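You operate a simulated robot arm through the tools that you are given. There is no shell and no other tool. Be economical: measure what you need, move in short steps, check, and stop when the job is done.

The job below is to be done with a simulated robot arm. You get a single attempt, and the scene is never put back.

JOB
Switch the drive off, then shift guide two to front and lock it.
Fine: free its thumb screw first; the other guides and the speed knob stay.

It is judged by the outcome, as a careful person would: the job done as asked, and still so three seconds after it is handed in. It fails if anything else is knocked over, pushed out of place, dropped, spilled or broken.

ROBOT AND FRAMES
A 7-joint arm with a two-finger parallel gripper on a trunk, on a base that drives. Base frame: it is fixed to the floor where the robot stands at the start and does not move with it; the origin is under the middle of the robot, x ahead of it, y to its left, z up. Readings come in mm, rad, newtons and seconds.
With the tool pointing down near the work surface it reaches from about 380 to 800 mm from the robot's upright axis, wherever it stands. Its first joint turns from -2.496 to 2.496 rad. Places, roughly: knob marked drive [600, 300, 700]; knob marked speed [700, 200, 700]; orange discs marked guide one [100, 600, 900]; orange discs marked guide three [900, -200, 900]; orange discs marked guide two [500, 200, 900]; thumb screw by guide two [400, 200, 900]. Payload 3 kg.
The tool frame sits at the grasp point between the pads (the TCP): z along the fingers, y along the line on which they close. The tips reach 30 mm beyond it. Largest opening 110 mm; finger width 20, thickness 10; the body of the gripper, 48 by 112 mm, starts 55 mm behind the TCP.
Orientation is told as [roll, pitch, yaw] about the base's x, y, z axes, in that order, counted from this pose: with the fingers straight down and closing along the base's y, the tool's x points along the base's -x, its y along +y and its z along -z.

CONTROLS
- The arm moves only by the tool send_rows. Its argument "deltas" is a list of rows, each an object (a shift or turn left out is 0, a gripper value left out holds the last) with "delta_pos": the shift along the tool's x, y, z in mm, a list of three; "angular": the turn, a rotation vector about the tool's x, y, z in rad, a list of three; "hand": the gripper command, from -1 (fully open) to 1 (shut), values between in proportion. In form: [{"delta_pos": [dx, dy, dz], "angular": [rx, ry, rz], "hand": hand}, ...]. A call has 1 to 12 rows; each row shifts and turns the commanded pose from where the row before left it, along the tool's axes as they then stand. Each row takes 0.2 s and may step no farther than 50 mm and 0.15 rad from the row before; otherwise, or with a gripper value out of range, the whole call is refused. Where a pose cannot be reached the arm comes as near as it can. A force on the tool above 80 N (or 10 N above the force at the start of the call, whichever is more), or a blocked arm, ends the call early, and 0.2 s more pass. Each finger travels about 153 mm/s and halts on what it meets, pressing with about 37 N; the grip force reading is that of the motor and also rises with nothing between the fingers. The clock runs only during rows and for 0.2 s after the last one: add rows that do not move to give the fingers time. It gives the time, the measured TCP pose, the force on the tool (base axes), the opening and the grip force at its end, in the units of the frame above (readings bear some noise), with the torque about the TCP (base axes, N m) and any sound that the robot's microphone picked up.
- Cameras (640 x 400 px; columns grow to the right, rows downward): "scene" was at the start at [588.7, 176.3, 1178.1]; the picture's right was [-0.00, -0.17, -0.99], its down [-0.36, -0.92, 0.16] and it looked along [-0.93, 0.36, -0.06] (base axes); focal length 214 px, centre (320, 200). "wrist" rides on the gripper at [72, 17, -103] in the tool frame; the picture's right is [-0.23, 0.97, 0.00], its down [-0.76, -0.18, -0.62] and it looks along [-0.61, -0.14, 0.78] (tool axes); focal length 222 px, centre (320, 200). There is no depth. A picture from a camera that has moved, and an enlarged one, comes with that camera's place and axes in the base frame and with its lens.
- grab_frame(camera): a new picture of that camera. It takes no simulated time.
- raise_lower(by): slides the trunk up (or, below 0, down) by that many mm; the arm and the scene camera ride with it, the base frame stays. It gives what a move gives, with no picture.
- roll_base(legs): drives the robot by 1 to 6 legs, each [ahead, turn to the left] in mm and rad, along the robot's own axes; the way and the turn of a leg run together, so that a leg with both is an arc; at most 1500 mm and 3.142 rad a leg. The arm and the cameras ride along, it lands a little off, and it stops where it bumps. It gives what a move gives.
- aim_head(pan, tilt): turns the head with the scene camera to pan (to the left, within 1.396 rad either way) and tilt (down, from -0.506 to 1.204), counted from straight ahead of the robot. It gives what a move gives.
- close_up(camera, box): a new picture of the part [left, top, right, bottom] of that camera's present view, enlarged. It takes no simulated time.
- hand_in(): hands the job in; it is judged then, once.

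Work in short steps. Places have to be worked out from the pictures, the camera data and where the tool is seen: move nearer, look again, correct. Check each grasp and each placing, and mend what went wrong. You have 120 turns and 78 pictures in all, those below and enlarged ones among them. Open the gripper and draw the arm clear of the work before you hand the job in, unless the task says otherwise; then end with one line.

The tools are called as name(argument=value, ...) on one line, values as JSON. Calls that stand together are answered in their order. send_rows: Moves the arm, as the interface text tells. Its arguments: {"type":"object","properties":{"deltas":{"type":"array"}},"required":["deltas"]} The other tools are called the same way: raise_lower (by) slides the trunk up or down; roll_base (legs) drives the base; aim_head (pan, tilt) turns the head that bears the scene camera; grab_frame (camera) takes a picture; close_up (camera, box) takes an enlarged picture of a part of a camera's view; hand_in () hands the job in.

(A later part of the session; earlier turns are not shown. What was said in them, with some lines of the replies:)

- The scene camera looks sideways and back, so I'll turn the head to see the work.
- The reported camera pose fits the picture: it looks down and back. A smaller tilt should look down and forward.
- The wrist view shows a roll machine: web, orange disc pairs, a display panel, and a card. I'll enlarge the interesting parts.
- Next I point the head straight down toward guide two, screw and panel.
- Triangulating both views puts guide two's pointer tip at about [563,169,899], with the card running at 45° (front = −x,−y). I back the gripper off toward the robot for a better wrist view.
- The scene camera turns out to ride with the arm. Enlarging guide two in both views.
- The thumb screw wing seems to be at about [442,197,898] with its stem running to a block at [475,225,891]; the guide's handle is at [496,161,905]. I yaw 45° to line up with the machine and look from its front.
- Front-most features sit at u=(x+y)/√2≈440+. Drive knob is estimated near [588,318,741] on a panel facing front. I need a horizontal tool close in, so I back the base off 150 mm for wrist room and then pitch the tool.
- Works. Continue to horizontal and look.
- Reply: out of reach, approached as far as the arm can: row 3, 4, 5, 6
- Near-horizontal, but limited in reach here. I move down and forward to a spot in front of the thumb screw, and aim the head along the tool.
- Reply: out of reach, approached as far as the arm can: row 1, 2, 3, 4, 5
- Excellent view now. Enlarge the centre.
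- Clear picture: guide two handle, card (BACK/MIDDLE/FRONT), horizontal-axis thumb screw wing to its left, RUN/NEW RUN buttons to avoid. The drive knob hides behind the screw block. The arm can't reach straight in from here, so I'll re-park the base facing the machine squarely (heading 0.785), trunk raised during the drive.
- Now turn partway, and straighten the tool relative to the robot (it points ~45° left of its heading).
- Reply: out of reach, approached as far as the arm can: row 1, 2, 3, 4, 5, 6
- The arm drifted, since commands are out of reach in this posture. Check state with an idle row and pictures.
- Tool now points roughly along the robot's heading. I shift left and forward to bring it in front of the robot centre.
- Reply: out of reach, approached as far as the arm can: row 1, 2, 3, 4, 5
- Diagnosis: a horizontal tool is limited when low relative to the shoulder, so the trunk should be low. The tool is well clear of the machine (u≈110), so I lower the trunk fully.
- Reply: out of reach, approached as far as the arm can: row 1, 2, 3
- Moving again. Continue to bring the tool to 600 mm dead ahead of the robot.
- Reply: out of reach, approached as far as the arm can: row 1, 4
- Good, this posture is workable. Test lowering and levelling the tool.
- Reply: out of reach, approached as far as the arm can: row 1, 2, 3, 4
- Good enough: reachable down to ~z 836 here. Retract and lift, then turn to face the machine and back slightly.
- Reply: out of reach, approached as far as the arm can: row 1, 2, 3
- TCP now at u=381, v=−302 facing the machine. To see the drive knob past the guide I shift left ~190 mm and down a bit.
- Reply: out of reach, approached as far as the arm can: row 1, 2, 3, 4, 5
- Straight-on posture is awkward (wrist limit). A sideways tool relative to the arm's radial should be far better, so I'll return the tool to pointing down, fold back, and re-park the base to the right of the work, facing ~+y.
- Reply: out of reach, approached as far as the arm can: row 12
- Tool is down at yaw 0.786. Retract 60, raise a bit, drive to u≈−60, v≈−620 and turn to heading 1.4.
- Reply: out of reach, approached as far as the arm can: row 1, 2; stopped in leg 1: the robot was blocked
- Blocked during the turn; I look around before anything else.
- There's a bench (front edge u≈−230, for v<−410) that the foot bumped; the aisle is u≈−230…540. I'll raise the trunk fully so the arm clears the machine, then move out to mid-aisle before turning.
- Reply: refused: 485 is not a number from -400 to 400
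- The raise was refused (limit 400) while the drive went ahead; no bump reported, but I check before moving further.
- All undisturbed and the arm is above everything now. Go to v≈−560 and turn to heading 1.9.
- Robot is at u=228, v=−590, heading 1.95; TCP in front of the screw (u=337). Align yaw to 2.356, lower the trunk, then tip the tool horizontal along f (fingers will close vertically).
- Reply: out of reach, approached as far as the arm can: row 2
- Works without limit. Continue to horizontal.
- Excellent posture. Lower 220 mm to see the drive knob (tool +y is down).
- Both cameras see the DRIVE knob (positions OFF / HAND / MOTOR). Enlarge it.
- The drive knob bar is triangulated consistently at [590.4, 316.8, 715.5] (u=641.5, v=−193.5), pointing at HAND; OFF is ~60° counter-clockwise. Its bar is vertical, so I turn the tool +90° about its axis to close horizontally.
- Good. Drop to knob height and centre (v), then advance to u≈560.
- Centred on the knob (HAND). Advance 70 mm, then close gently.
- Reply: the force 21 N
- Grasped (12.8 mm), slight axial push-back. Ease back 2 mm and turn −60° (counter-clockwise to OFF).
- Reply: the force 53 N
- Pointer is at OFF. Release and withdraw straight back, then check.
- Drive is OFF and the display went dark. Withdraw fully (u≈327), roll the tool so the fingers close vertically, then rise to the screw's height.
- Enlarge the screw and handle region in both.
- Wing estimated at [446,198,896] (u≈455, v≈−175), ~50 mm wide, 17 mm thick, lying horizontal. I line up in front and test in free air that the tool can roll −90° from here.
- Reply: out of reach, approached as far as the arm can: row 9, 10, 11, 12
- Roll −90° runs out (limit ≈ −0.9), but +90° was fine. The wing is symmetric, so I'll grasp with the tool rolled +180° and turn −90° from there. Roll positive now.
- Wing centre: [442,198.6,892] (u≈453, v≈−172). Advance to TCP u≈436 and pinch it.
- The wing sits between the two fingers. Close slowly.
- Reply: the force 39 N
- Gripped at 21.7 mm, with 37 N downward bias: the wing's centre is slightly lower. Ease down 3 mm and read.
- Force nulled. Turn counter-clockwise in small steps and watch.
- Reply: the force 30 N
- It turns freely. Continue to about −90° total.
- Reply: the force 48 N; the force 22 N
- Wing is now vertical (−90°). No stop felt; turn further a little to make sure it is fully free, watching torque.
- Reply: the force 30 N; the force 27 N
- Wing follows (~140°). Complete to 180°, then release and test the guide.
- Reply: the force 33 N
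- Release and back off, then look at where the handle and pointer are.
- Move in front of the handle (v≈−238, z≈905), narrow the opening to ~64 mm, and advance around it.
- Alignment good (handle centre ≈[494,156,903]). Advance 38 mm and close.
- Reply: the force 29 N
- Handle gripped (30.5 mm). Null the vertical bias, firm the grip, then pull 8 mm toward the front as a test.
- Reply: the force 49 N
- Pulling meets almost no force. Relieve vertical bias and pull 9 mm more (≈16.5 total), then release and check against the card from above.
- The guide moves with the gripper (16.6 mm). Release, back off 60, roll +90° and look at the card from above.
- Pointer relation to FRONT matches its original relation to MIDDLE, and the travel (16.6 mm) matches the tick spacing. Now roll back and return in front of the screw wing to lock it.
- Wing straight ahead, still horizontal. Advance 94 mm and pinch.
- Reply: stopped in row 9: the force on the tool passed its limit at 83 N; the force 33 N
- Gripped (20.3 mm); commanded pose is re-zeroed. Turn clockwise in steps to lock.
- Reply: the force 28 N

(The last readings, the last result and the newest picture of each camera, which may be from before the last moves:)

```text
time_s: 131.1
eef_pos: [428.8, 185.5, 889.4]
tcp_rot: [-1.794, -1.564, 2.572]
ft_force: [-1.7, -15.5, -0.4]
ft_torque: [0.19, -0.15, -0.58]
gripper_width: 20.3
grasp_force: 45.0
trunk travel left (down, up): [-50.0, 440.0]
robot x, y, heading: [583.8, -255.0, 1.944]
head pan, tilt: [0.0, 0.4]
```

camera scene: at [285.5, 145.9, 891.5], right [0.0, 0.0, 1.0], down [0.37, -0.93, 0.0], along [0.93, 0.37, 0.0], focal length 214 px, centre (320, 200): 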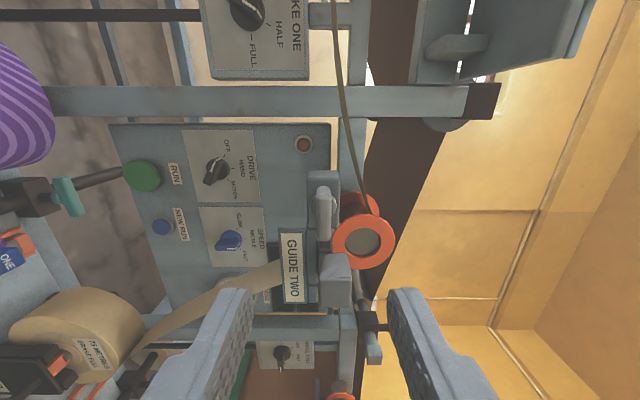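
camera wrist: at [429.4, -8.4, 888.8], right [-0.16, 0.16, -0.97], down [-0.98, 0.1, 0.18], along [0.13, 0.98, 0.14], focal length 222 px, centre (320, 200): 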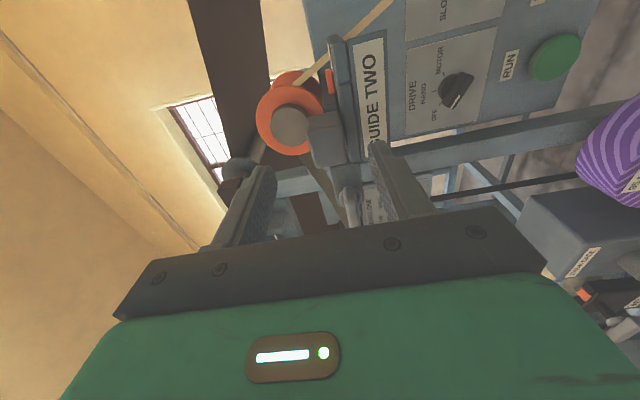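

send_rows(deltas=[{"angular": [0, 0, 0.13]}, {"angular": [0, 0, 0.13]}, {"angular": [0, 0, 0.13]}, {"angular": [0, 0, 0.13]}, {"angular": [0, 0, 0.13]}, {"angular": [0, 0, 0.13]}, {}])

send_rows(deltas=[{"angular": [0, 0, 0.13]}, {"angular": [0, 0, 0.13]}, {"angular": [0, 0, 0.13]}, {"angular": [0, 0, 0.13]}, {"angular": [0, 0, 0.13]}, {"angular": [0, 0, 0.13]}, {}])

grab_frame(camera="scene")

```text
time_s: 132.7
eef_pos: [427.8, 186.7, 888.2]
tcp_rot: [1.578, -0.795, -0.795]
ft_force: [-16.9, 8.1, 21.1]
ft_torque: [0.46, -0.5, -0.1]
gripper_width: 20.6
grasp_force: 45.0
trunk travel left (down, up): [-50.0, 440.0]
robot x, y, heading: [578.4, -254.7, 1.946]
head pan, tilt: [0.0, 0.4]
```

```text
time_s: 134.2
eef_pos: [428.2, 185.3, 890.1]
tcp_rot: [1.577, -0.012, -0.791]
ft_force: [-13.6, 17.6, 54.0]
ft_torque: [0.96, -1.32, -0.24]
gripper_width: 21.5
grasp_force: 45.4
trunk travel left (down, up): [-50.0, 440.0]
robot x, y, heading: [578.9, -253.2, 1.946]
head pan, tilt: [0.0, 0.4]
```

```text
14 pictures are left
camera scene: at [454.0, 107.8, 894.2], right [0.01, 0.0, -1.0], down [-0.92, 0.38, -0.01], along [0.38, 0.92, 0.0], focal length 214 px, centre (320, 200)
```

scene: 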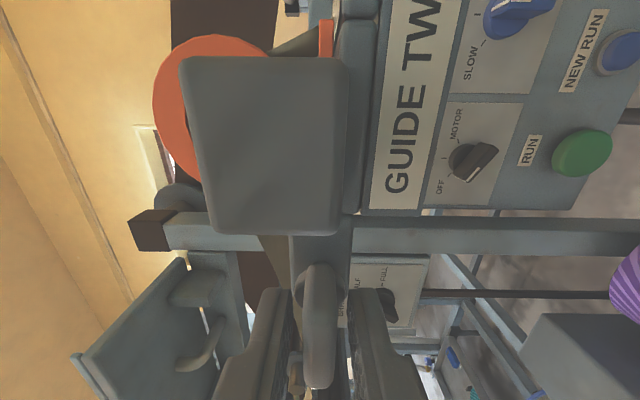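

Wing is back at its original locked angle; torque about the axis is rising slightly. Nudge +0.1 to confirm it's tight.

send_rows(deltas=[{"angular": [0, 0, 0.06]}, {"angular": [0, 0, 0.06]}, {}])

```text
time_s: 135.1
eef_pos: [428.5, 186.0, 889.1]
tcp_rot: [1.576, 0.105, -0.789]
ft_force: [-9.1, 15.8, 59.3]
ft_torque: [1.17, -1.35, 0.45]
gripper_width: 21.5
grasp_force: 45.3
trunk travel left (down, up): [-50.0, 440.0]
robot x, y, heading: [578.5, -256.0, 1.945]
head pan, tilt: [0.0, 0.4]
```

send_rows(deltas=[{"delta_pos": [0, -3, 0], "angular": [0, 0, 0.1]}, {"angular": [0, 0, 0.1]}, {"angular": [0, 0, 0.1]}, {}])

grab_frame(camera="scene")

```text
time_s: 135.5
eef_pos: [428.3, 185.3, 890.6]
tcp_rot: [1.585, 0.201, -0.788]
ft_force: [-2.8, -16.5, 14.0]
ft_torque: [0.34, -0.25, -1.04]
gripper_width: 21.3
grasp_force: 44.7
trunk travel left (down, up): [-50.0, 440.0]
robot x, y, heading: [580.0, -251.7, 1.946]
head pan, tilt: [0.0, 0.4]
stopped in row 2: the force on the tool passed its limit at 84 N (the readings are from after the stop); the commanded pose is now the measured one
```

```text
13 pictures are left
camera scene: at [453.2, 108.5, 878.4], right [-0.13, 0.15, -0.98], down [-0.91, 0.37, 0.18], along [0.39, 0.92, 0.09], focal length 214 px, centre (320, 200)
```

scene: 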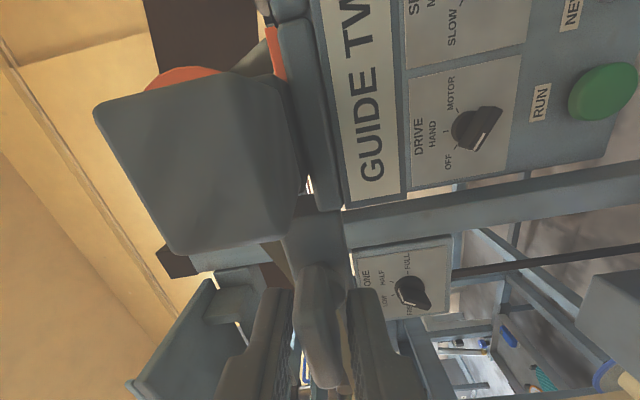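

Now a firm stop: the screw is tight. Release and withdraw, then verify.

send_rows(deltas=[{"hand": 0.5}, {"hand": 0.0}, {}, {"delta_pos": [0, 0, -35]}, {"delta_pos": [0, 0, -35]}, {"delta_pos": [0, 0, -35]}, {}])

grab_frame(camera="wrist")

```text
time_s: 137.1
eef_pos: [355.5, 112.7, 889.5]
tcp_rot: [1.581, 0.2, -0.787]
ft_force: [-0.1, -1.2, -0.2]
ft_torque: [0.0, 0.01, 0.0]
gripper_width: 55.1
grasp_force: 0.0
trunk travel left (down, up): [-50.0, 440.0]
robot x, y, heading: [576.4, -253.5, 1.945]
head pan, tilt: [0.0, 0.4]
```

```text
12 pictures are left
camera wrist: at [234.3, 87.8, 919.0], right [0.29, -0.3, 0.91], down [0.06, -0.94, -0.33], along [0.96, 0.15, -0.25], focal length 222 px, centre (320, 200)
```

wrist: 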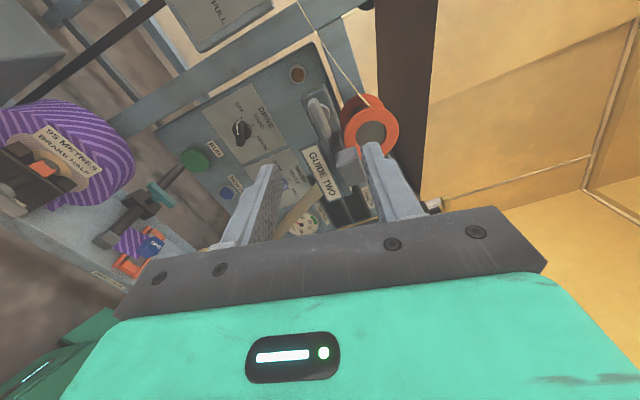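

Roll to the upright view and raise, to verify pointer and wing from above.

send_rows(deltas=[{"angular": [0, 0, -0.1475]}, {"angular": [0, 0, -0.1475]}, {"angular": [0, 0, -0.1475]}, {"angular": [0, 0, -0.1475]}, {"angular": [0, 0, -0.1475]}, {"angular": [0, 0, -0.1475]}, {"angular": [0, 0, -0.1475]}, {"angular": [0, 0, -0.1475]}, {"angular": [0, 0, -0.1475]}, {"angular": [0, 0, -0.1475]}, {"angular": [0, 0, -0.1475]}, {"angular": [0, 0, -0.1475]}])

send_rows(deltas=[{"delta_pos": [-40, -25, 5]}, {"delta_pos": [-40, -25, 5]}, {"delta_pos": [0, -18, 5]}, {}])

aim_head(pan=0, tilt=0.6)

close_up(camera="scene", box=[220, 150, 420, 290])

```text
time_s: 139.7
eef_pos: [355.4, 113.1, 887.1]
tcp_rot: [-2.887, -1.56, -2.614]
ft_force: [0.0, -0.7, 0.2]
ft_torque: [0.0, -0.01, 0.0]
gripper_width: 54.9
grasp_force: 0.0
trunk travel left (down, up): [-50.0, 440.0]
robot x, y, heading: [578.3, -255.0, 1.945]
head pan, tilt: [0.0, 0.4]
```

```text
time_s: 140.7
eef_pos: [414.0, 76.1, 969.8]
tcp_rot: [-3.047, -1.562, -2.454]
ft_force: [-0.5, 0.2, 0.0]
ft_torque: [-0.01, 0.0, -0.03]
gripper_width: 55.1
grasp_force: 0.0
trunk travel left (down, up): [-50.0, 440.0]
robot x, y, heading: [579.4, -253.7, 1.941]
head pan, tilt: [0.0, 0.4]
```

```text
time_s: 141.4
eef_pos: [413.5, 75.1, 969.7]
tcp_rot: [-3.057, -1.56, -2.443]
ft_force: [0.8, -0.3, 0.8]
ft_torque: [0.02, -0.02, -0.01]
gripper_width: 55.1
grasp_force: 0.1
trunk travel left (down, up): [-50.0, 440.0]
robot x, y, heading: [577.9, -256.3, 1.951]
head pan, tilt: [0.0, 0.6]
```

```text
2.86 times, centred on (320, 220) of scene
camera zoom: at [383.4, 45.9, 1027.5], right [0.7, -0.71, 0.0], down [-0.39, -0.39, -0.83], along [0.59, 0.59, -0.56], focal length 613 px, centre (320, 143)
```

zoom: 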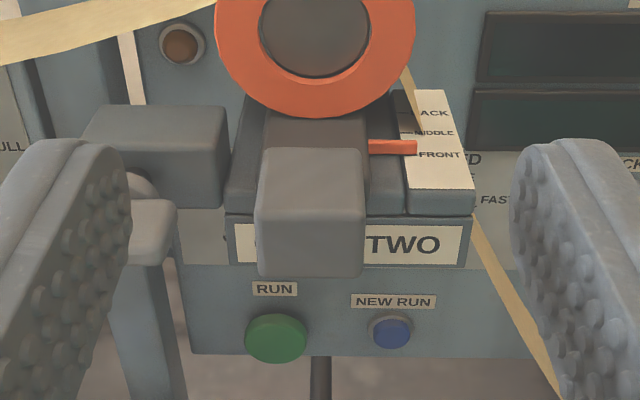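

Pointer remains at FRONT. One check of the wing's angle and the scene generally: shift left so the finger doesn't hide it.

send_rows(deltas=[{"delta_pos": [0, 40, -20]}, {"delta_pos": [0, 30, -20]}, {}])

grab_frame(camera="scene")

close_up(camera="scene", box=[260, 150, 440, 270])

```text
time_s: 142.2
eef_pos: [334.6, 98.2, 967.5]
tcp_rot: [-3.098, -1.561, -2.402]
ft_force: [-0.2, -0.3, -0.2]
ft_torque: [0.01, 0.01, 0.0]
gripper_width: 55.3
grasp_force: 0.1
trunk travel left (down, up): [-50.0, 440.0]
robot x, y, heading: [579.2, -256.5, 1.946]
head pan, tilt: [0.0, 0.6]
```

```text
10 pictures are left
camera scene: at [305.0, 67.2, 1025.2], right [0.7, -0.71, 0.0], down [-0.39, -0.39, -0.83], along [0.59, 0.58, -0.56], focal length 214 px, centre (320, 200)
```

scene: 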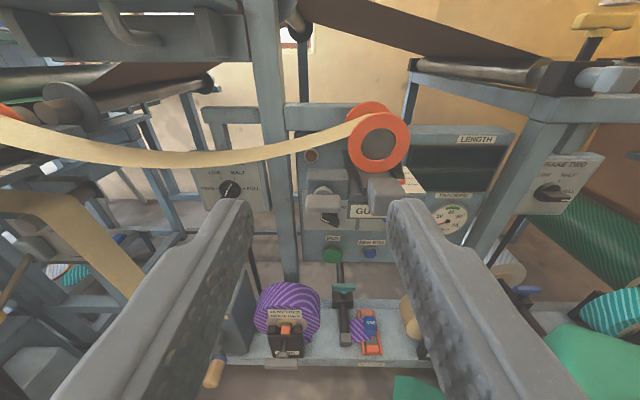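

```text
3.33 times, centred on (350, 210) of scene
camera zoom: at [305.0, 67.2, 1025.2], right [0.7, -0.71, 0.0], down [-0.39, -0.39, -0.83], along [0.59, 0.58, -0.56], focal length 715 px, centre (220, 167)
```

zoom: 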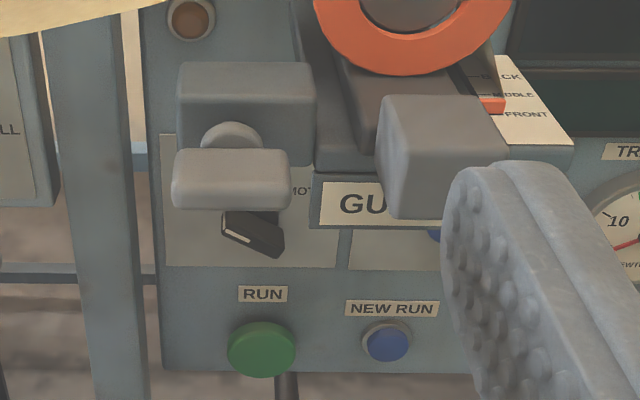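

Drive OFF, wing back at its tight angle, pointer at FRONT, speed knob and others untouched. Open the gripper and draw clear.

send_rows(deltas=[{"delta_pos": [-20, 0, -35], "hand": -1}, {"delta_pos": [-20, 0, -30]}, {}, {}])

close_up(camera="scene", box=[240, 130, 440, 280])

```text
time_s: 143.2
eef_pos: [287.7, 50.0, 1008.2]
tcp_rot: [-3.035, -1.561, -2.467]
ft_force: [-0.5, 0.5, 0.0]
ft_torque: [0.01, -0.02, -0.01]
gripper_width: 110.1
grasp_force: 0.1
trunk travel left (down, up): [-50.0, 440.0]
robot x, y, heading: [578.0, -253.2, 1.944]
head pan, tilt: [0.0, 0.6]
```

```text
2.67 times, centred on (340, 205) of scene
camera zoom: at [257.9, 21.4, 1066.0], right [0.7, -0.71, 0.0], down [-0.39, -0.39, -0.83], along [0.59, 0.58, -0.56], focal length 572 px, centre (267, 187)
```

zoom: 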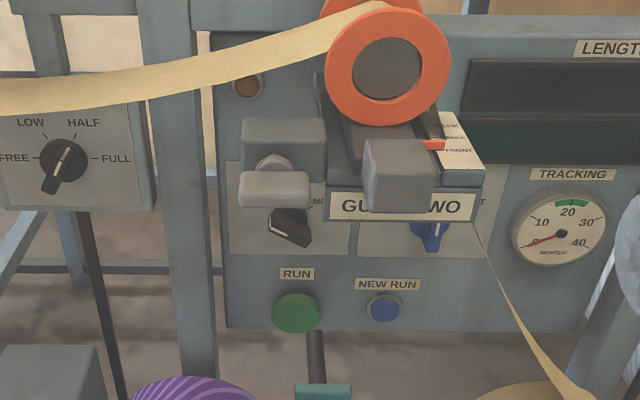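

All is as wanted and the arm is clear; handing in.

hand_in()

```text
The job is handed in.
```

The drive is switched OFF, and guide two is at FRONT with its thumb screw turned back until it stopped. I didn't pull on the guide afterwards to test the lock. The other guides and the speed knob were left alone. While driving, the base bumped the bench behind it once, and I saw nothing displaced.
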